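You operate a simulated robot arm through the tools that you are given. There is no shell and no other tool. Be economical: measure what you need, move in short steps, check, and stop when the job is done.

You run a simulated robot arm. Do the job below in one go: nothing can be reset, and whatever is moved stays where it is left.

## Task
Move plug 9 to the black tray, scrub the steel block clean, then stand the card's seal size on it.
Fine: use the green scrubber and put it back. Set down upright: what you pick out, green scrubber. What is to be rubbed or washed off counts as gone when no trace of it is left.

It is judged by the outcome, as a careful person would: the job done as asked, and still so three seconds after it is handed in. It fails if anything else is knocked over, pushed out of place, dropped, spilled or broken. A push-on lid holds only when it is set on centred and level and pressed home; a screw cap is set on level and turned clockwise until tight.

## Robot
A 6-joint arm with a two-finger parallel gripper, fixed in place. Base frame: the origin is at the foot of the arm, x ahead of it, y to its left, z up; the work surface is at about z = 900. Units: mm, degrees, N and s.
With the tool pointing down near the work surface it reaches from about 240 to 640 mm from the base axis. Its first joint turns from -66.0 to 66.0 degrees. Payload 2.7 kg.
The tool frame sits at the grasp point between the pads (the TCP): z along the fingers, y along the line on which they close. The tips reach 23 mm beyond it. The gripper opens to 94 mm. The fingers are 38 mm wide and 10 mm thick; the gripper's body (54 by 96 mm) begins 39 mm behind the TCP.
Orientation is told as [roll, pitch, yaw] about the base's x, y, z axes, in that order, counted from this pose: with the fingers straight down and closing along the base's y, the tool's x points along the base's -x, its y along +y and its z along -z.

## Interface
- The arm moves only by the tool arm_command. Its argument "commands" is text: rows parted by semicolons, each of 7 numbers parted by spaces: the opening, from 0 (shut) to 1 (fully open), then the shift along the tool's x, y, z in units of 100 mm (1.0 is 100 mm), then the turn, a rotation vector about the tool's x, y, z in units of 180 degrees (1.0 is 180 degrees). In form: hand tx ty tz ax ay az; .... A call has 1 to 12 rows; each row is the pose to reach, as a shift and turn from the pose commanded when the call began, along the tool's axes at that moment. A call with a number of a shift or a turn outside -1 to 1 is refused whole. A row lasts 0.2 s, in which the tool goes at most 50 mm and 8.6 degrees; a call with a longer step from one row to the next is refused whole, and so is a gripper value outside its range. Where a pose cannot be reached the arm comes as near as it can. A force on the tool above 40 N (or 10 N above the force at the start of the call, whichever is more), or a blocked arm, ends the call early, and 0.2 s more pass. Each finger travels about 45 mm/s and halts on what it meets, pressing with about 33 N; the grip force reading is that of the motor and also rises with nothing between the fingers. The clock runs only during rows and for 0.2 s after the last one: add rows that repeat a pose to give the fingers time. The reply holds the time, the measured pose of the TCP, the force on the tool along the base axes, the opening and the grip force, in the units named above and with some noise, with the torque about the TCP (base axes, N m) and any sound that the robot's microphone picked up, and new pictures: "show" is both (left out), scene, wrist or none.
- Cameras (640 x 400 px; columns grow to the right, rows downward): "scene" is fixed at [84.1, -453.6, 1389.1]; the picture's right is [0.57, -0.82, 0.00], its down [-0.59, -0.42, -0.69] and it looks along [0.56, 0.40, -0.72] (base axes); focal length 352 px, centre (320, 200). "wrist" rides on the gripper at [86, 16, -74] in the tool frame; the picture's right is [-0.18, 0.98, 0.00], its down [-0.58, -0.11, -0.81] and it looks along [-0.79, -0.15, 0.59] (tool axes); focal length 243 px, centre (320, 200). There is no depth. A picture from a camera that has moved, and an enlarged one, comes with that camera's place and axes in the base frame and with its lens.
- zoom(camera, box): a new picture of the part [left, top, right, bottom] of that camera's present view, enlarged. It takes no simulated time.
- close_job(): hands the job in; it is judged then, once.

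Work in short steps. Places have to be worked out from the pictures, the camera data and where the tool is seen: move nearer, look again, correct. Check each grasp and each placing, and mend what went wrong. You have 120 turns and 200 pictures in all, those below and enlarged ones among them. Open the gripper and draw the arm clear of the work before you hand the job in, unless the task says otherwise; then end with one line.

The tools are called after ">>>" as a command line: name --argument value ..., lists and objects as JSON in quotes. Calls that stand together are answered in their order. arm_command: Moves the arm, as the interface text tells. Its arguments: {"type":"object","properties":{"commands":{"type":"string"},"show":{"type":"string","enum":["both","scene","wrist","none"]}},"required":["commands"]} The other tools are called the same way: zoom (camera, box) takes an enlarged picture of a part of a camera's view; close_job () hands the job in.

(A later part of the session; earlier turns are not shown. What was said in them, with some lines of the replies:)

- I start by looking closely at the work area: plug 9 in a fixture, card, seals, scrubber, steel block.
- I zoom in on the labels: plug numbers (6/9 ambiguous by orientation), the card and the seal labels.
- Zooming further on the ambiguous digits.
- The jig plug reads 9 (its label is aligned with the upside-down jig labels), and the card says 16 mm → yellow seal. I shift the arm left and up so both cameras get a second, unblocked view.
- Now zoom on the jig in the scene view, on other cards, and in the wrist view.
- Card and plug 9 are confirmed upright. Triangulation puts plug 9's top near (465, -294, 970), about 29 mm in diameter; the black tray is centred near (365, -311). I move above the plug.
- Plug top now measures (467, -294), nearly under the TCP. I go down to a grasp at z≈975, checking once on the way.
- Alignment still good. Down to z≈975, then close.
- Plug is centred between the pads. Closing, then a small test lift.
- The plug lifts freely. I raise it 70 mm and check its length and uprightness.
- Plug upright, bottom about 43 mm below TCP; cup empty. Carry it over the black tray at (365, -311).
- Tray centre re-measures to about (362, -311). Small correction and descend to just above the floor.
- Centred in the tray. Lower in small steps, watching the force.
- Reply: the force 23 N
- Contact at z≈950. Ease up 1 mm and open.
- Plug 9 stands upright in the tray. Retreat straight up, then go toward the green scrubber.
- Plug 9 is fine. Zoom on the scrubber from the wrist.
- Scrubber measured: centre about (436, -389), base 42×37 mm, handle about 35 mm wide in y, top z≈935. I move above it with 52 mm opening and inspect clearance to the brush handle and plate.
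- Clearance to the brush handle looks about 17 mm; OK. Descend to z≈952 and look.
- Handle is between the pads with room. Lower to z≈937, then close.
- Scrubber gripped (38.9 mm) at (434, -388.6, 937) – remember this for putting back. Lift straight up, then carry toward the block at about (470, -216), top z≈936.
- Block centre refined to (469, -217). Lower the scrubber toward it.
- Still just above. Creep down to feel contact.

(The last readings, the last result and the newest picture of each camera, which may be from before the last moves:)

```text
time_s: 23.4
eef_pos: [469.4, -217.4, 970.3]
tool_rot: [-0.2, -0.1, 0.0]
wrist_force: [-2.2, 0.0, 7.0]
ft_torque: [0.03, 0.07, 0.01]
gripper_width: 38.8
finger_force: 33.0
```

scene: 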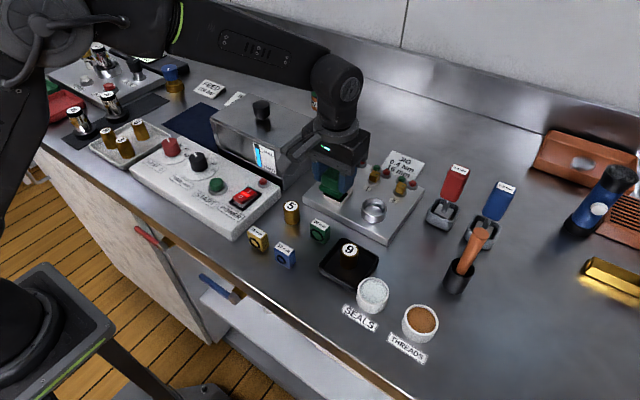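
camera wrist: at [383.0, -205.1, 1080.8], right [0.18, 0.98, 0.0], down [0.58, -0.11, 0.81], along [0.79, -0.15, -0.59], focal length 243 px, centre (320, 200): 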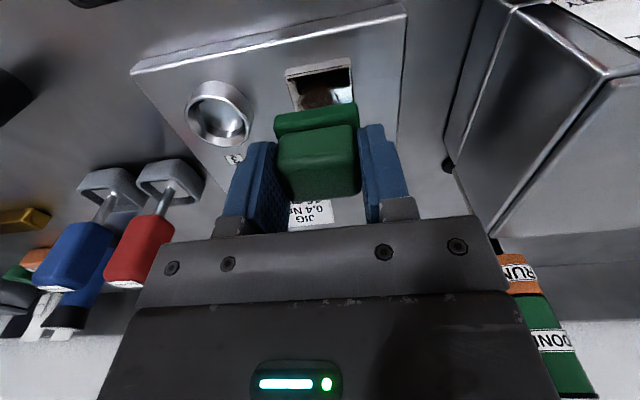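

Contact at z≈970 with 7 N. Now scrub with back-and-forth strokes.

>>> arm_command --commands "0.25 0.12 0 0.005 0 0 0; 0.25 -0.12 0 0.005 0 0 0; 0.25 0.12 0.05 0.005 0 0 0; 0.25 -0.12 0.08 0.005 0 0 0; 0.25 0.12 0.1 0.005 0 0 0; 0.25 -0.12 0.0 0.005 0 0 0; 0.25 0.12 -0.05 0.005 0 0 0; 0.25 -0.12 -0.08 0.005 0 0 0; 0.25 0.12 -0.1 0.005 0 0 0; 0.25 -0.12 -0.1 0.005 0 0 0; 0.25 0 0 0.005 0 0 0" --show "none"

>>> arm_command --commands "0.25 0 0.12 0 0 0 0; 0.25 0.05 -0.12 0 0 0 0; 0.25 0.08 0.12 0 0 0 0; 0.25 0.12 -0.12 0 0 0 0; 0.25 0.06 0.12 0 0 0 0; 0.25 0 -0.12 0 0 0 0; 0.25 -0.06 0.12 0 0 0 0; 0.25 -0.08 -0.12 0 0 0 0; 0.25 -0.12 0.12 0 0 0 0; 0.25 -0.12 -0.12 0 0 0 0; 0.25 0 0 0 0 0 0; 0.25 0 0 0 0 0 0" --show "none"

```text
time_s: 25.8
eef_pos: [468.0, -215.6, 969.4]
tool_rot: [-0.2, -0.1, 0.0]
wrist_force: [1.0, -0.5, 3.6]
ft_torque: [0.03, 0.0, -0.01]
gripper_width: 39.2
finger_force: 32.9
```

```text
time_s: 28.4
eef_pos: [469.6, -214.9, 969.9]
tool_rot: [-0.3, -0.2, 0.0]
wrist_force: [4.0, -6.4, 19.1]
ft_torque: [-0.21, -0.09, 0.01]
gripper_width: 39.3
finger_force: 32.8
```

Lift up and move back to inspect the block.

>>> arm_command --commands "0.25 0 0 -0.2 0 0 0; 0.25 0 0 -0.5 0 0 0; 0.25 0.2 0.1 -0.75 0 0 0; 0.25 0.6 0.1 -0.8 0 0 0; 0.25 0.6 0.1 -0.8 0 0 0" --show "wrist"

>>> zoom --camera "scene" --box '[290, 150, 390, 230]'

>>> zoom --camera "wrist" --box '[250, 60, 410, 180]'

```text
time_s: 29.6
eef_pos: [409.4, -205.0, 1049.6]
tool_rot: [-0.1, 0.1, 0.0]
wrist_force: [0.4, 1.0, -0.7]
ft_torque: [0.01, 0.02, -0.01]
gripper_width: 39.2
finger_force: 32.6
camera wrist: at [323.0, -190.1, 1123.9], right [0.18, 0.98, 0.0], down [0.58, -0.11, 0.81], along [0.79, -0.15, -0.59], focal length 243 px, centre (320, 200)
```

wrist: 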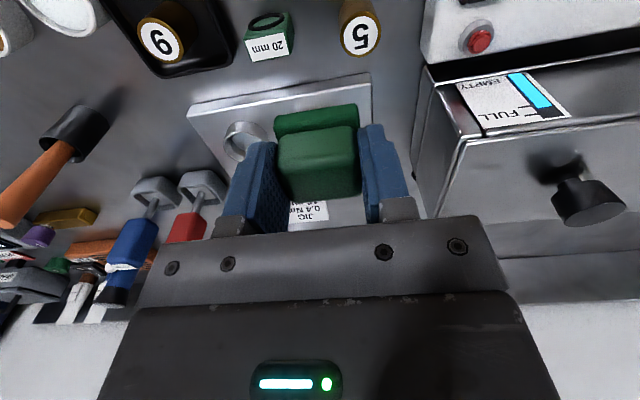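

```text
5.00 times, centred on (340, 190) of scene
camera zoom: at [84.1, -453.6, 1389.1], right [0.57, -0.82, 0.0], down [-0.59, -0.42, -0.69], along [0.56, 0.4, -0.72], focal length 1760 px, centre (220, 250)
```

zoom: 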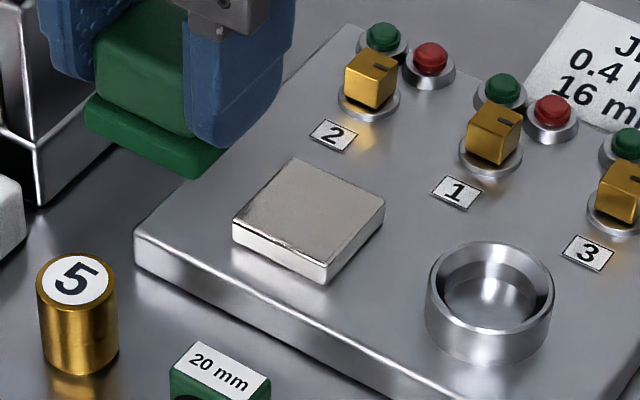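

```text
3.33 times, centred on (330, 120) of wrist
camera zoom: at [323.0, -190.1, 1123.9], right [0.18, 0.98, 0.0], down [0.58, -0.11, 0.81], along [0.79, -0.15, -0.59], focal length 809 px, centre (287, 467)
```

zoom: 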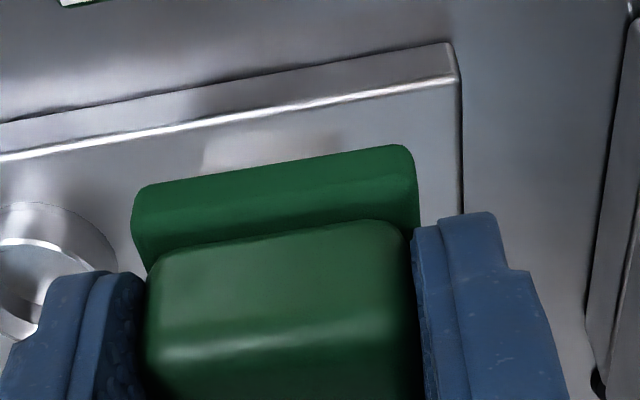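

The top looks clean; zoom once more for traces.

>>> zoom --camera "scene" --box '[330, 175, 374, 210]'

```text
11.43 times, centred on (352, 192) of scene
camera zoom: at [84.1, -453.6, 1389.1], right [0.57, -0.82, 0.0], down [-0.59, -0.42, -0.69], along [0.56, 0.4, -0.72], focal length 4023 px, centre (-46, 286)
```

zoom: 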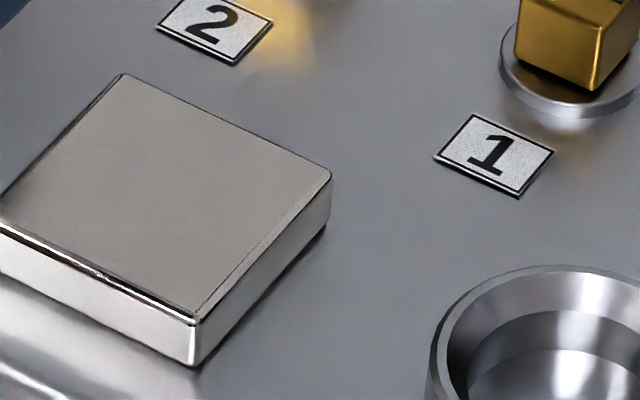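

Block is clean. Return the scrubber to its spot above (434, -388.6).

>>> arm_command --commands "0.25 0 -0.4 0 0 0 0; 0.25 -0.06 -0.8 0 0 0 0; 0.25 -0.12 -1 0 0 0 0; 0.25 -0.12 -1 0 0 0 0" --show "none"

>>> arm_command --commands "0.25 -0.06 -0.4 0 0 0 0; 0.25 -0.12 -0.83 0 0 0 0; 0.25 -0.12 -0.83 0.4 0 0 0; 0.25 -0.12 -0.83 0.7 0 0 0; 0.25 -0.12 -0.83 0.9 0 0 0; 0.25 -0.12 -0.83 1.0 0 0 0; 0.25 -0.12 -0.83 1.0 0 0 0"

>>> zoom --camera "scene" --box '[360, 180, 500, 300]'

```text
time_s: 30.6
eef_pos: [423.8, -307.5, 1049.5]
tool_rot: [0.0, 0.0, 0.0]
wrist_force: [0.2, 0.5, -1.2]
ft_torque: [-0.01, -0.01, 0.03]
gripper_width: 38.9
finger_force: 32.9
```

```text
time_s: 32.2
eef_pos: [432.0, -391.0, 949.3]
tool_rot: [0.0, 0.1, 0.0]
wrist_force: [-0.3, -0.2, -0.3]
ft_torque: [0.05, 0.0, 0.01]
gripper_width: 39.3
finger_force: 32.8
camera wrist: at [344.4, -374.9, 1022.7], right [0.18, 0.98, 0.0], down [0.58, -0.11, 0.81], along [0.79, -0.15, -0.59], focal length 243 px, centre (320, 200)
```

scene: 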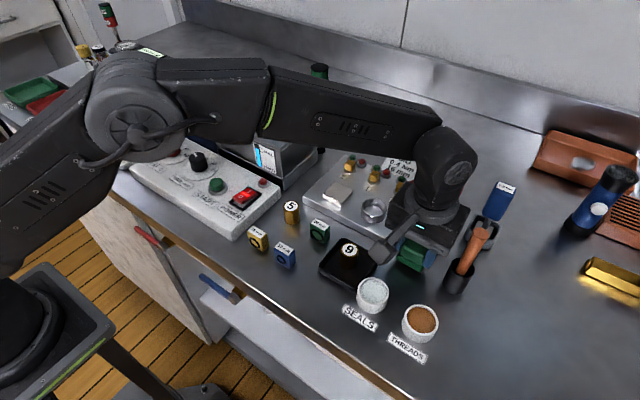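
wrist: 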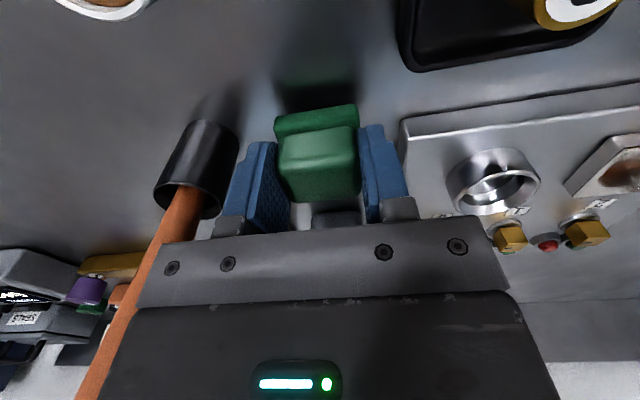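

```text
3.33 times, centred on (430, 240) of scene
camera zoom: at [84.1, -453.6, 1389.1], right [0.57, -0.82, 0.0], down [-0.59, -0.42, -0.69], along [0.56, 0.4, -0.72], focal length 1173 px, centre (-47, 67)
```

zoom: 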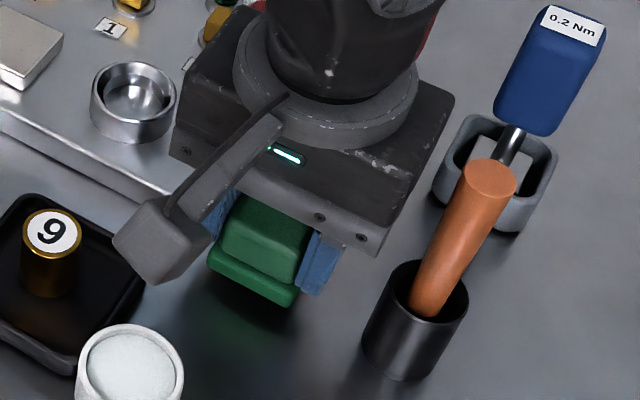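

Correct 2 mm and set it down.

>>> arm_command --commands "0.25 -0.015 0.02 0.05 0 0 0; 0.25 -0.015 0.02 0.09 0 0 0; 0.25 -0.015 0.02 0.11 0 0 0; 0.25 -0.015 0.02 0.125 0 0 0; 0.25 -0.015 0.02 0.125 0 0 0" --show "none"

>>> zoom --camera "wrist" --box '[560, 110, 640, 220]'

```text
time_s: 33.4
eef_pos: [434.2, -388.0, 937.8]
tool_rot: [0.0, 0.1, 0.0]
wrist_force: [0.6, 0.2, 0.8]
ft_torque: [0.02, -0.03, 0.03]
gripper_width: 39.1
finger_force: 32.8
```

```text
3.64 times, centred on (600, 165) of wrist
camera zoom: at [346.6, -371.5, 1011.5], right [0.18, 0.98, 0.0], down [0.58, -0.11, 0.81], along [0.79, -0.15, -0.59], focal length 882 px, centre (-698, 327)
```

zoom: 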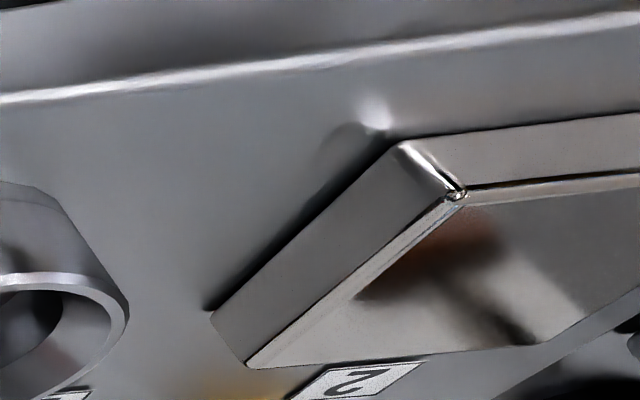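

The brownish patch is a mirror reflection (will verify). A bit lower until contact with the table.

>>> arm_command --commands "0.25 0 0 0.008 0 0 0; 0.25 0 0 0.015 0 0 0; 0.25 0 0 0.015 0 0 0" --show "none"

```text
time_s: 34.2
eef_pos: [433.9, -388.4, 937.0]
tool_rot: [-0.3, -0.3, 0.0]
wrist_force: [-3.0, 2.9, 21.8]
ft_torque: [0.24, 0.11, 0.03]
gripper_width: 39.0
finger_force: 33.1
```

Contact at z≈937. Ease up 1 mm, release, and retreat straight up.

>>> arm_command --commands "0.25 0 0 -0.01 0 0 0; 0.45 0 0 -0.01 0 0 0; 0.55 0 0 -0.01 0 0 0; 0.55 0 0 -0.01 0 0 0; 0.55 0 0 -0.2 0 0 0; 0.55 0 0 -0.5 0 0 0; 0.55 0 0 -0.9 0 0 0; 0.55 0 0 -1 0 0 0; 0.55 0 0 -1 0 0 0"

>>> zoom --camera "scene" --box '[290, 170, 470, 300]'

>>> zoom --camera "wrist" --box '[430, 40, 590, 160]'

```text
time_s: 36.2
eef_pos: [434.8, -385.9, 1037.0]
tool_rot: [-0.1, 0.1, 0.0]
wrist_force: [0.7, 0.3, 0.3]
ft_torque: [0.01, 0.01, -0.01]
gripper_width: 51.7
finger_force: 0.0
camera wrist: at [348.0, -370.5, 1110.9], right [0.18, 0.98, 0.0], down [0.58, -0.11, 0.81], along [0.79, -0.15, -0.59], focal length 243 px, centre (320, 200)
```

scene: 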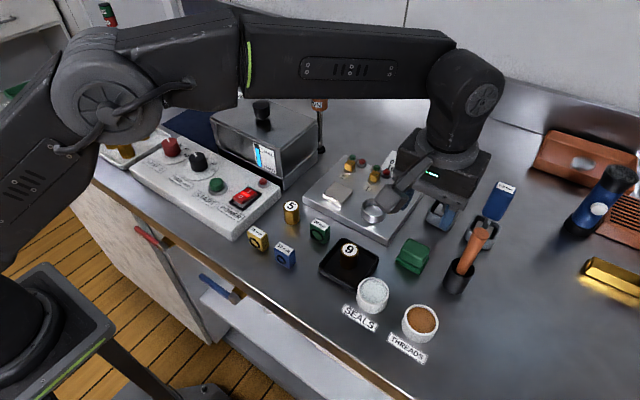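
wrist: 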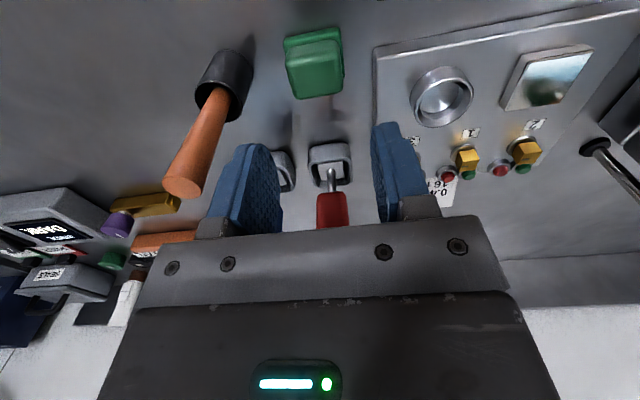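

```text
3.08 times, centred on (380, 235) of scene
camera zoom: at [84.1, -453.6, 1389.1], right [0.57, -0.82, 0.0], down [-0.59, -0.42, -0.69], along [0.56, 0.4, -0.72], focal length 1083 px, centre (135, 92)
```

zoom: 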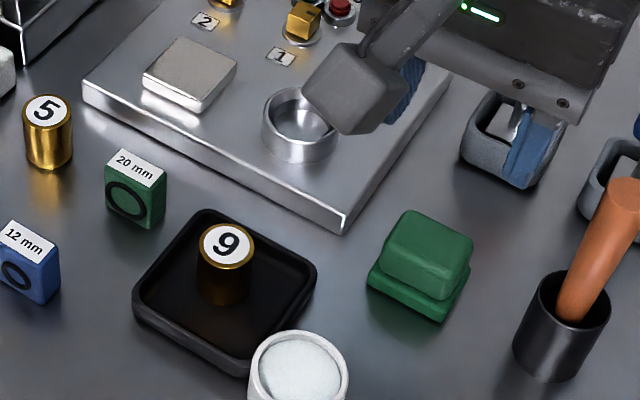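

```text
3.33 times, centred on (510, 100) of wrist
camera zoom: at [348.0, -370.5, 1110.9], right [0.18, 0.98, 0.0], down [0.58, -0.11, 0.81], along [0.79, -0.15, -0.59], focal length 809 px, centre (-313, 533)
```

zoom: 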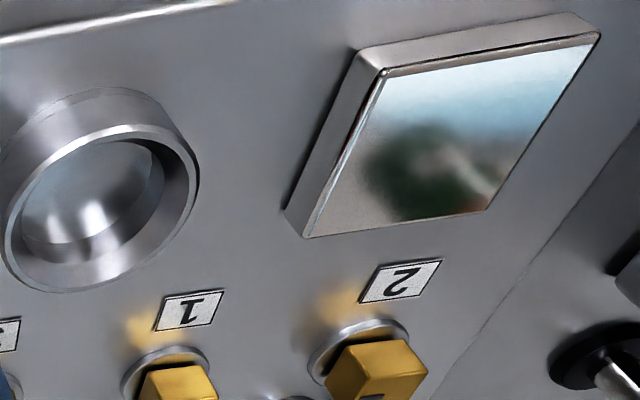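

Confirmed: the patch changes with viewpoint, i.e. mirror reflections on a clean block. Scrubber is back. Next: the yellow 16 mm seal at about (319, -160), 28 mm wide in y, top z≈937.

>>> arm_command --commands "0.55 0 0.4 0 0 0 0; 0.55 0.2 0.7 0 0 0 0; 0.55 0.5 1 0 0 0 0; 0.55 0.6 1 0 0 0 0" --show "none"

>>> arm_command --commands "0.55 0.2 0.4 0 0 0 0; 0.5 0.45 0.8 0 0 0 0; 0.5 0.55 1 0 0 0 0; 0.5 0.56 1 0 0 0 0" --show "none"

>>> arm_command --commands "0.45 0 0.26 0 0 0 0; 0.45 0 0.26 0.2 0 0 0; 0.45 0 0.26 0.4 0 0 0; 0.45 0 0.26 0.4 0 0 0"

>>> zoom --camera "scene" --box '[200, 160, 360, 280]'

```text
time_s: 37.2
eef_pos: [376.1, -286.3, 1033.6]
tool_rot: [0.0, 0.0, 0.0]
wrist_force: [0.1, 0.2, -0.1]
ft_torque: [0.0, -0.01, 0.0]
gripper_width: 51.5
finger_force: 0.0
```

```text
time_s: 38.2
eef_pos: [319.3, -186.8, 1036.5]
tool_rot: [0.0, 0.0, 0.1]
wrist_force: [-0.7, -0.4, 0.1]
ft_torque: [-0.03, -0.01, 0.01]
gripper_width: 47.1
finger_force: 0.0
```

```text
time_s: 39.2
eef_pos: [318.9, -162.0, 995.8]
tool_rot: [0.0, 0.0, 0.1]
wrist_force: [-0.3, -0.8, -0.6]
ft_torque: [0.01, 0.0, -0.01]
gripper_width: 42.2
finger_force: 0.0
camera wrist: at [231.5, -145.0, 1068.3], right [0.18, 0.98, 0.0], down [0.58, -0.11, 0.81], along [0.79, -0.15, -0.59], focal length 243 px, centre (320, 200)
```

scene: 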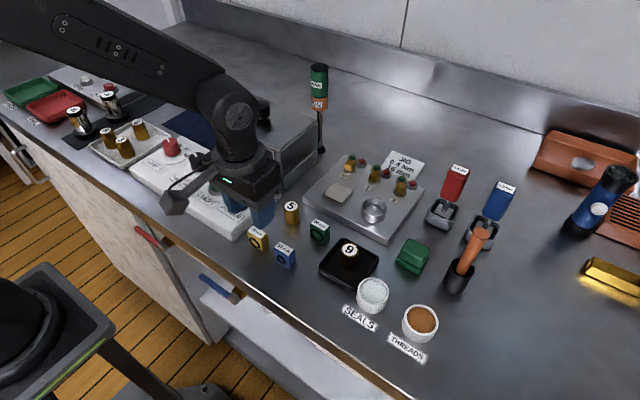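
wrist: 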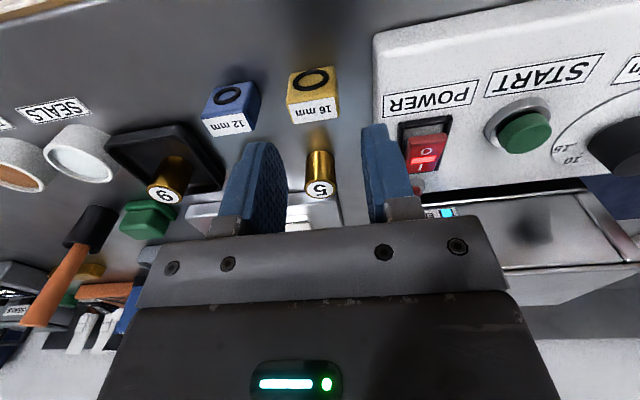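

```text
3.33 times, centred on (280, 220) of scene
camera zoom: at [84.1, -453.6, 1389.1], right [0.57, -0.82, 0.0], down [-0.59, -0.42, -0.69], along [0.56, 0.4, -0.72], focal length 1173 px, centre (453, 133)
```

zoom: 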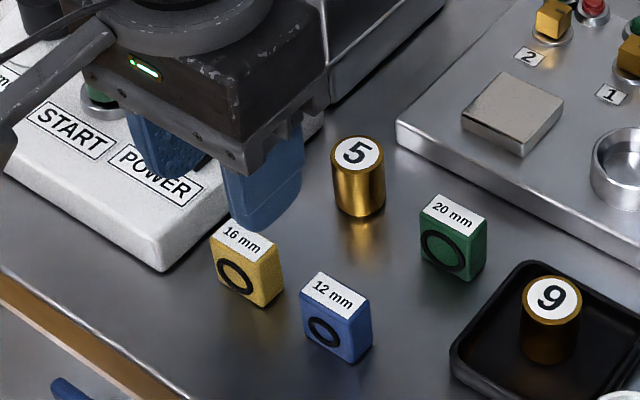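

Refined seal centre: (317, -163.5). Narrow the opening slightly and descend to z≈955 for a check.

>>> arm_command --commands "0.42 0.015 -0.015 0.1 0 0 0; 0.42 0.015 -0.015 0.25 0 0 0; 0.42 0.015 -0.015 0.38 0 0 0; 0.42 0.015 -0.015 0.38 0 0 0" --show "wrist"

>>> zoom --camera "scene" --box '[200, 170, 330, 280]'

```text
time_s: 40.2
eef_pos: [316.6, -162.4, 956.7]
tool_rot: [0.0, 0.1, 0.0]
wrist_force: [-0.1, 0.7, 1.0]
ft_torque: [-0.01, 0.01, 0.0]
gripper_width: 39.4
finger_force: 0.0
camera wrist: at [229.3, -146.7, 1030.7], right [0.18, 0.98, 0.0], down [0.58, -0.11, 0.81], along [0.79, -0.15, -0.59], focal length 243 px, centre (320, 200)
```

wrist: 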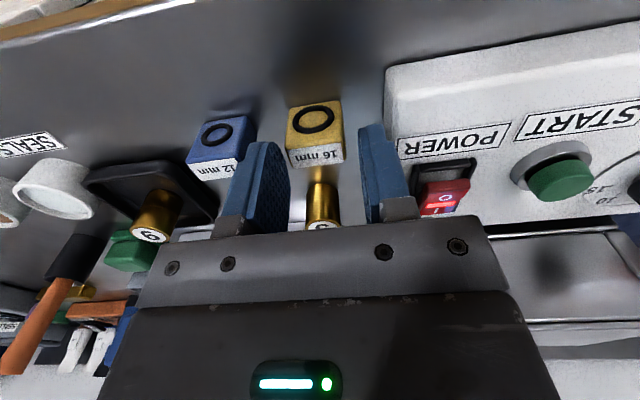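

```text
3.64 times, centred on (265, 225) of scene
camera zoom: at [84.1, -453.6, 1389.1], right [0.57, -0.82, 0.0], down [-0.59, -0.42, -0.69], along [0.56, 0.4, -0.72], focal length 1280 px, centre (520, 109)
```

zoom: 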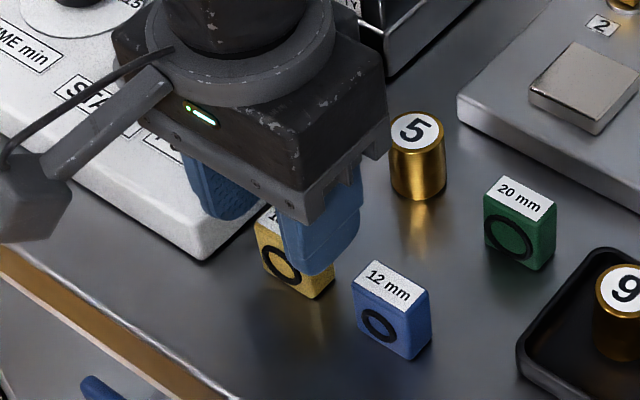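

Shift 1.5 mm and go down to z≈935, then close.

>>> arm_command --commands "0.42 0.01 -0.018 0.1 0 0 0; 0.42 0.01 -0.018 0.21 0 0 0; 0.42 0.01 -0.018 0.21 0 0 0" --show "wrist"

>>> arm_command --commands "0.3 0 0 0 0 0 0; 0.2 0 0 0 0 0 0; 0.2 0 0 0 0 0 0; 0.2 0 0 0 0 0 0" --show "wrist"

```text
time_s: 41.0
eef_pos: [314.5, -162.9, 934.8]
tool_rot: [0.0, 0.0, 0.0]
wrist_force: [-0.1, 0.3, 0.6]
ft_torque: [0.0, 0.02, 0.0]
gripper_width: 39.4
finger_force: 0.0
camera wrist: at [228.0, -147.4, 1009.2], right [0.18, 0.98, 0.0], down [0.58, -0.11, 0.81], along [0.79, -0.15, -0.59], focal length 243 px, centre (320, 200)
```

wrist: 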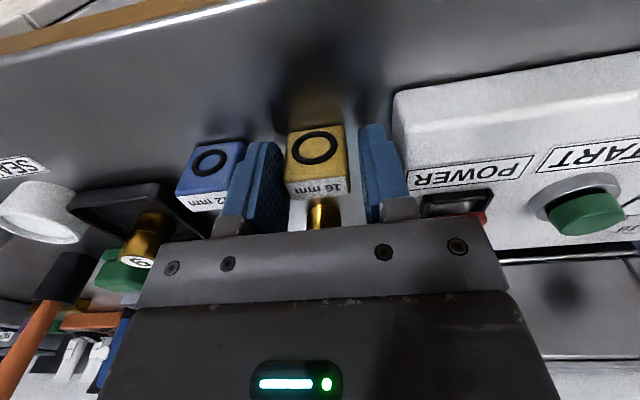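

```text
time_s: 42.0
eef_pos: [315.6, -162.6, 935.9]
tool_rot: [0.0, 0.1, 0.0]
wrist_force: [-0.8, -0.1, 0.2]
ft_torque: [-0.03, 0.0, -0.03]
gripper_width: 31.1
finger_force: 33.0
camera wrist: at [228.0, -147.4, 1009.4], right [0.18, 0.98, 0.0], down [0.58, -0.11, 0.81], along [0.79, -0.15, -0.59], focal length 243 px, centre (320, 200)
```

wrist: 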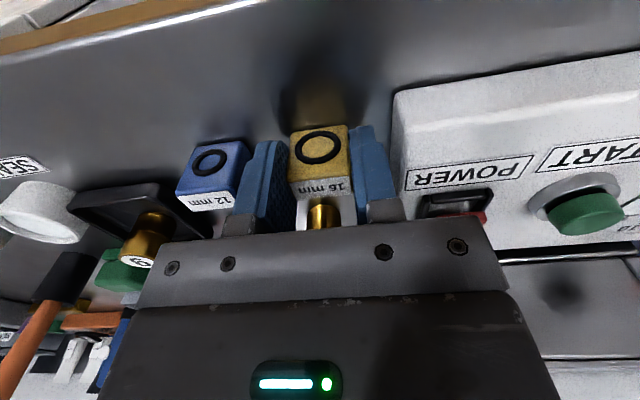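

Seal gripped (31 mm). Lift straight up 100 mm and check.

>>> arm_command --commands "0.2 0 0 -0.15 0 0 0; 0.2 0 0 -0.5 0 0 0; 0.2 0 0 -0.9 0 0 0; 0.2 0 0 -1 0 0 0; 0.2 0 0 -1 0 0 0" --show "wrist"

>>> zoom --camera "scene" --box '[180, 140, 340, 280]'

```text
time_s: 43.2
eef_pos: [314.8, -164.8, 1035.7]
tool_rot: [0.0, 0.0, 0.0]
wrist_force: [0.7, 0.2, 0.6]
ft_torque: [0.02, 0.02, 0.0]
gripper_width: 31.2
finger_force: 33.2
camera wrist: at [226.7, -148.6, 1110.5], right [0.18, 0.98, 0.0], down [0.58, -0.11, 0.81], along [0.79, -0.15, -0.59], focal length 243 px, centre (320, 200)
```

wrist: 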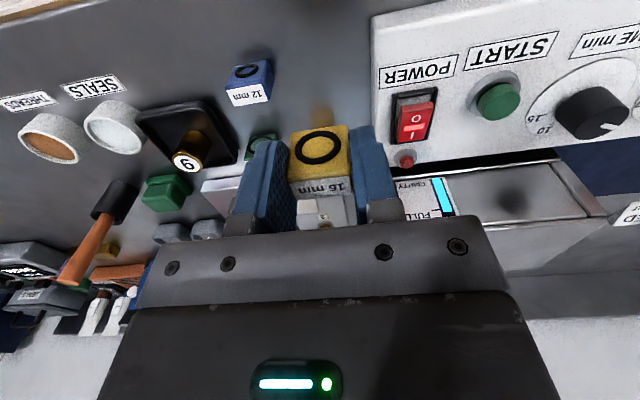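

```text
2.86 times, centred on (260, 210) of scene
camera zoom: at [84.1, -453.6, 1389.1], right [0.57, -0.82, 0.0], down [-0.59, -0.42, -0.69], along [0.56, 0.4, -0.72], focal length 1006 px, centre (491, 171)
```

zoom: 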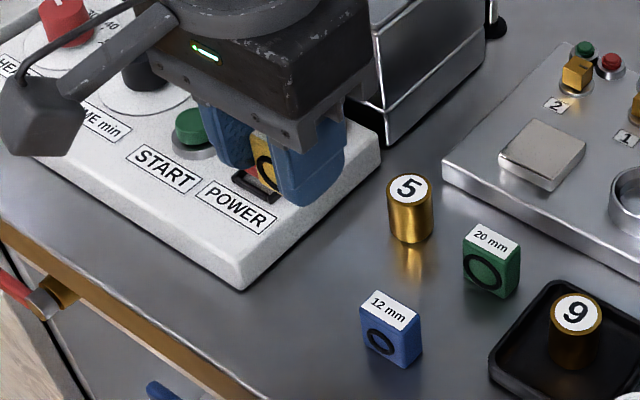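

Seal upright in the grip. Carry to above the block (TCP (468, -217.5)).

>>> arm_command --commands "0.2 -0.3 -0.25 0 0 0 0; 0.2 -0.6 -0.53 0 0 0 0; 0.2 -0.95 -0.53 0 0 0 0; 0.2 -0.95 -0.53 0 0 0 0" --show "none"

>>> arm_command --commands "0.2 -0.35 0 0 0 0 0; 0.2 -0.58 0 0.2 0 0 0; 0.2 -0.58 0 0.5 0 0 0; 0.2 -0.58 0 0.5 0 0 0"

>>> zoom --camera "scene" --box '[290, 140, 410, 240]'

```text
time_s: 44.2
eef_pos: [411.8, -217.4, 1039.1]
tool_rot: [-0.1, 0.1, 0.0]
wrist_force: [0.2, 1.3, -0.3]
ft_torque: [0.0, 0.0, 0.01]
gripper_width: 31.1
finger_force: 33.0
```

```text
time_s: 45.2
eef_pos: [469.2, -219.9, 985.7]
tool_rot: [0.0, 0.0, -0.1]
wrist_force: [0.0, 0.1, -0.2]
ft_torque: [0.0, -0.01, -0.03]
gripper_width: 30.9
finger_force: 33.1
camera wrist: at [382.3, -204.5, 1060.1], right [0.18, 0.98, 0.0], down [0.58, -0.11, 0.81], along [0.79, -0.15, -0.59], focal length 243 px, centre (320, 200)
```

scene: 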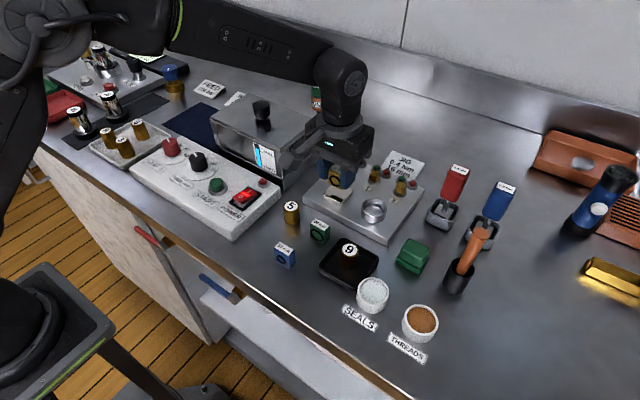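
wrist: 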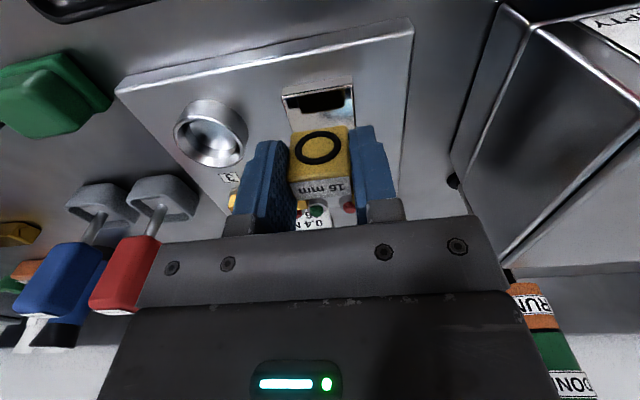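

```text
4.00 times, centred on (350, 190) of scene
camera zoom: at [84.2, -453.6, 1389.1], right [0.57, -0.82, 0.0], down [-0.59, -0.42, -0.69], along [0.56, 0.4, -0.72], focal length 1408 px, centre (200, 240)
```

zoom: 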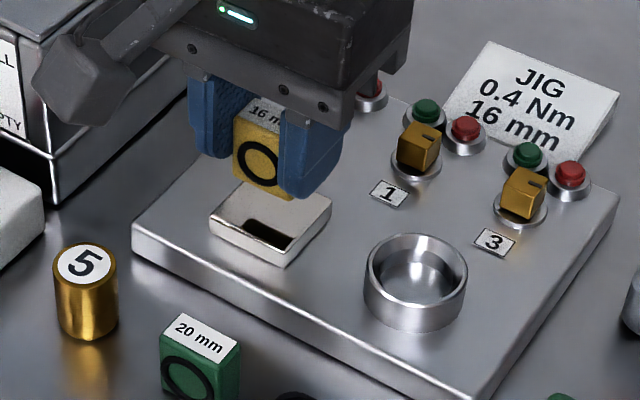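

Above the block. Expected contact near TCP z≈969. Adjust y +2 and lower to ~972, then creep.

>>> arm_command --commands "0.2 0 0.015 0.07 0 0 0; 0.2 0 0.015 0.12 0 0 0; 0.2 0 0.015 0.12 0 0 0" --show "none"

>>> zoom --camera "scene" --box '[310, 150, 390, 220]'

```text
time_s: 46.0
eef_pos: [469.2, -217.1, 973.5]
tool_rot: [0.0, 0.0, 0.0]
wrist_force: [-0.4, 0.5, -0.4]
ft_torque: [0.0, 0.0, 0.03]
gripper_width: 31.2
finger_force: 32.7
```

```text
5.71 times, centred on (350, 185) of scene
camera zoom: at [84.1, -453.6, 1389.1], right [0.57, -0.82, 0.0], down [-0.59, -0.42, -0.69], along [0.56, 0.4, -0.72], focal length 2011 px, centre (149, 286)
```

zoom: 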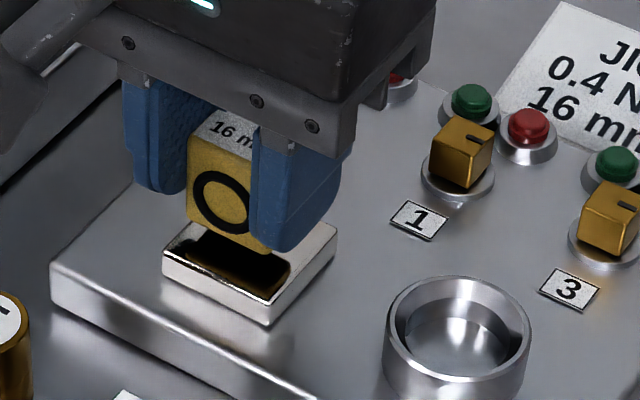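

>>> arm_command --commands "0.2 0 0 0.015 0 0 0; 0.2 0 0 0.03 0 0 0; 0.2 0 0 0.04 0 0 0; 0.2 0 0 0.04 0 0 0" --show "none"

```text
time_s: 47.0
eef_pos: [470.1, -216.9, 969.7]
tool_rot: [0.0, -0.1, 0.1]
wrist_force: [-0.2, -0.5, 0.1]
ft_torque: [-0.02, -0.01, 0.02]
gripper_width: 31.0
finger_force: 33.0
```

No contact yet; creep another 3 mm.

>>> arm_command --commands "0.2 0 0 0.008 0 0 0; 0.2 0 0 0.016 0 0 0; 0.2 0 0 0.016 0 0 0" --show "none"

>>> zoom --camera "scene" --box '[310, 150, 390, 220]'

```text
time_s: 47.8
eef_pos: [469.1, -216.6, 968.7]
tool_rot: [-0.1, 0.0, 0.0]
wrist_force: [0.1, 0.3, -0.3]
ft_torque: [-0.02, -0.01, -0.02]
gripper_width: 30.8
finger_force: 32.7
```

```text
5.71 times, centred on (350, 185) of scene
camera zoom: at [84.1, -453.6, 1389.1], right [0.57, -0.82, 0.0], down [-0.59, -0.42, -0.69], along [0.56, 0.4, -0.72], focal length 2011 px, centre (149, 286)
```

zoom: 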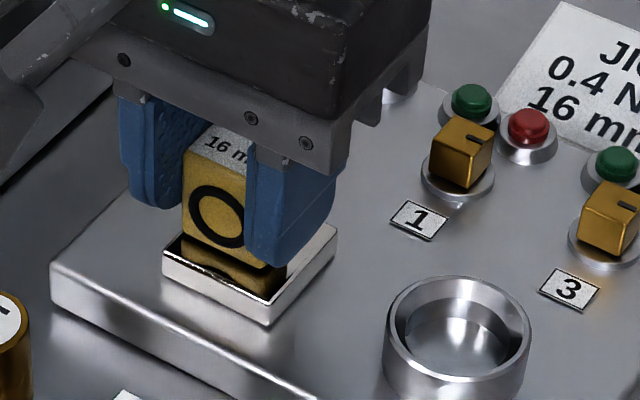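

>>> arm_command --commands "0.2 0 0 0.008 0 0 0; 0.2 0 0 0.015 0 0 0; 0.2 0 0 0.015 0 0 0" --show "none"

```text
time_s: 48.6
eef_pos: [469.2, -216.6, 966.6]
tool_rot: [-0.1, 0.0, 0.0]
wrist_force: [-0.2, -0.6, 1.2]
ft_torque: [0.07, 0.01, 0.01]
gripper_width: 31.0
finger_force: 32.7
```

Just touching perhaps (1.2 N). One more millimetre to confirm contact.

>>> arm_command --commands "0.2 0 0 0.005 0 0 0; 0.2 0 0 0.01 0 0 0; 0.2 0 0 0.01 0 0 0" --show "none"

```text
time_s: 49.4
eef_pos: [468.6, -216.6, 968.2]
tool_rot: [-0.2, 0.0, 0.0]
wrist_force: [-1.3, -1.3, 10.4]
ft_torque: [0.03, 0.07, 0.02]
gripper_width: 31.1
finger_force: 33.5
```

Seated (10 N). Ease up slightly, open gently, then rise straight up.

>>> arm_command --commands "0.2 0 0 -0.008 0 0 0; 0.3 0 0 -0.008 0 0 0; 0.36 0 0 -0.008 0 0 0; 0.45 0 0 -0.008 0 0 0; 0.5 0 0 -0.008 0 0 0; 0.5 0 0 -0.008 0 0 0"

>>> arm_command --commands "0.5 0 0 -0.2 0 0 0; 0.5 0 0 -0.5 0 0 0; 0.5 0 0 -0.9 0 0 0; 0.5 0.3 0 -1 0 0 0; 0.5 0.7 0 -1 0 0 0; 0.5 1 0 -1 0 0 0; 0.5 1 0 -1 0 0 0"

>>> zoom --camera "scene" --box '[270, 140, 470, 300]'

```text
time_s: 50.8
eef_pos: [469.7, -216.9, 967.7]
tool_rot: [0.0, -0.1, 0.0]
wrist_force: [0.4, -0.2, 0.1]
ft_torque: [-0.01, 0.0, -0.01]
gripper_width: 47.1
finger_force: 0.1
camera wrist: at [381.5, -201.0, 1040.7], right [0.18, 0.98, 0.0], down [0.58, -0.11, 0.81], along [0.79, -0.15, -0.59], focal length 243 px, centre (320, 200)
```

scene: 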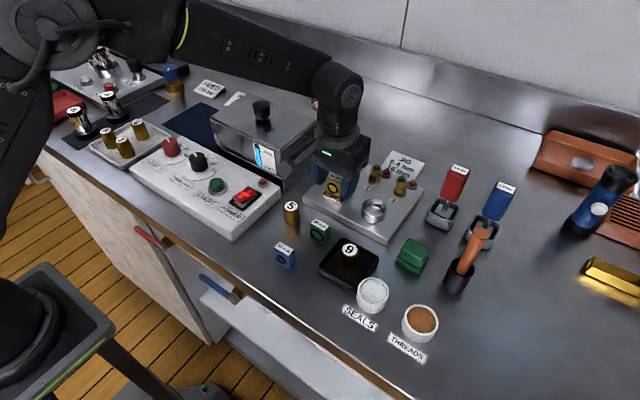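
wrist: 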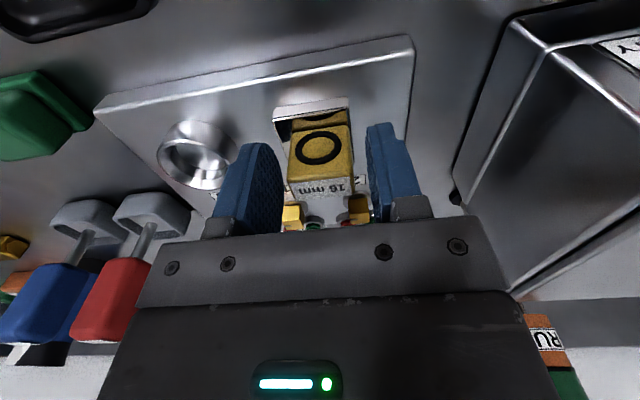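

```text
time_s: 52.4
eef_pos: [370.7, -215.6, 1067.7]
tool_rot: [0.0, 0.0, -0.1]
wrist_force: [0.4, 0.6, 0.4]
ft_torque: [0.02, -0.02, -0.01]
gripper_width: 47.0
finger_force: 0.0
camera wrist: at [283.1, -200.7, 1141.4], right [0.18, 0.98, 0.0], down [0.58, -0.11, 0.81], along [0.79, -0.15, -0.59], focal length 243 px, centre (320, 200)
```

scene: 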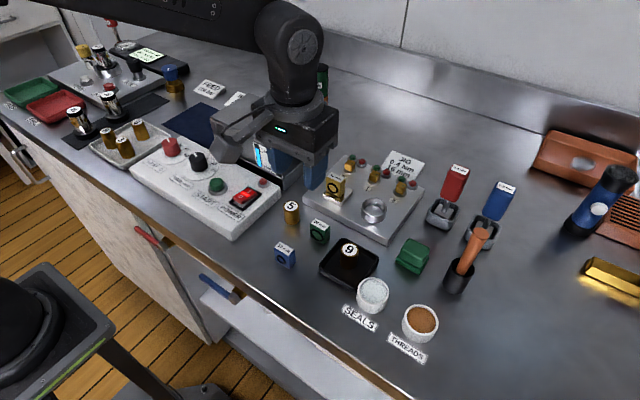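
wrist: 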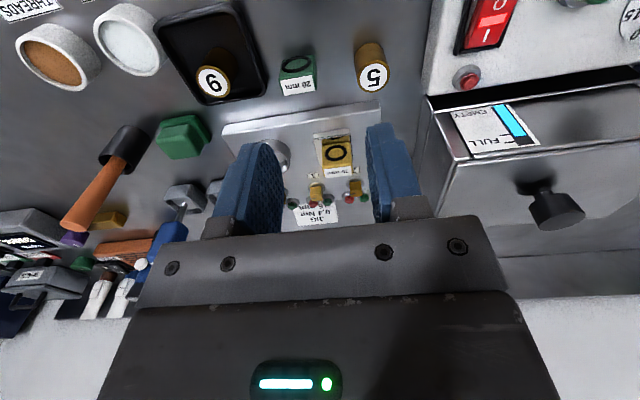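

```text
2.50 times, centred on (370, 220) of scene
camera zoom: at [84.1, -453.6, 1389.1], right [0.57, -0.82, 0.0], down [-0.59, -0.42, -0.69], along [0.56, 0.4, -0.72], focal length 880 px, centre (195, 150)
```

zoom: 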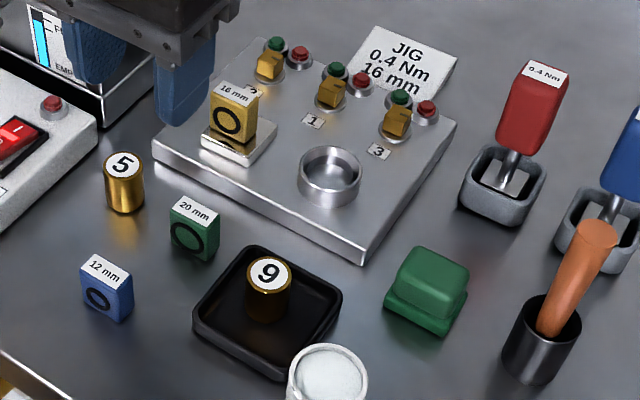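

All placed: plug 9 in tray, scrubber back, seal standing on the clean block. Draw the arm further clear and take a last look.

>>> arm_command --commands "0.6 0.3 0 -0.3 0 0 0; 0.8 0.6 0 -0.6 0 0 0; 1 0.75 0 -0.9 0 0 0; 1 0.75 0 -0.9 0 0 0;1 0.75 0 -0.9 0 0 0" --show "scene"

>>> zoom --camera "scene" --box '[290, 150, 410, 240]'

```text
time_s: 53.6
eef_pos: [294.3, -213.6, 1156.3]
tool_rot: [-0.1, 0.0, 0.0]
wrist_force: [0.5, -0.9, -0.3]
ft_torque: [-0.01, -0.04, 0.01]
gripper_width: 94.1
finger_force: 0.1
```

scene: 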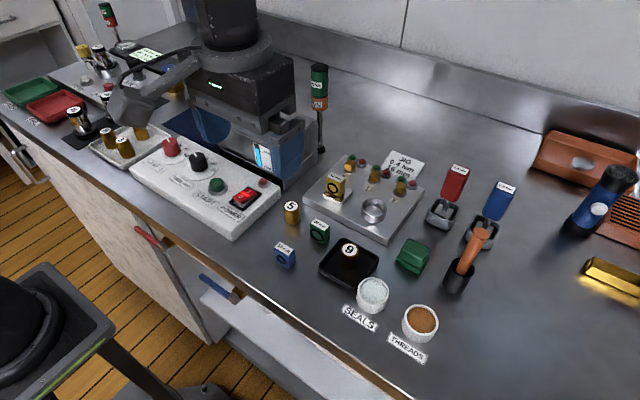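

```text
4.44 times, centred on (350, 195) of scene
camera zoom: at [84.1, -453.6, 1389.1], right [0.57, -0.82, 0.0], down [-0.59, -0.42, -0.69], along [0.56, 0.4, -0.72], focal length 1564 px, centre (187, 222)
```

zoom: 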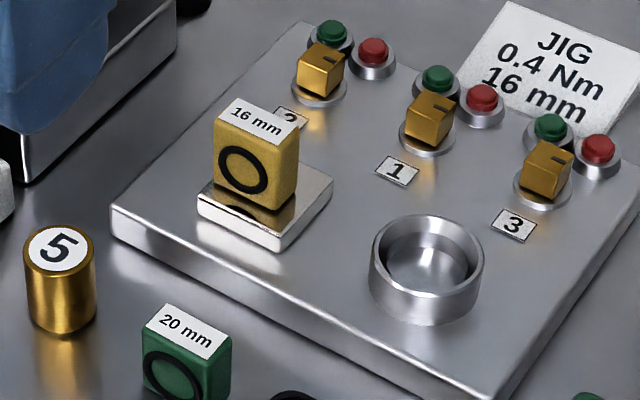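

The seal stands upright on the block, everything else is in place, and the arm is clear. Handing in.

>>> close_job

```text
The job is handed in.
```

Plug 9 stands in the black tray, the steel block is scrubbed clean with the green scrubber back in its place, and the 16 mm seal stands upright on the block.
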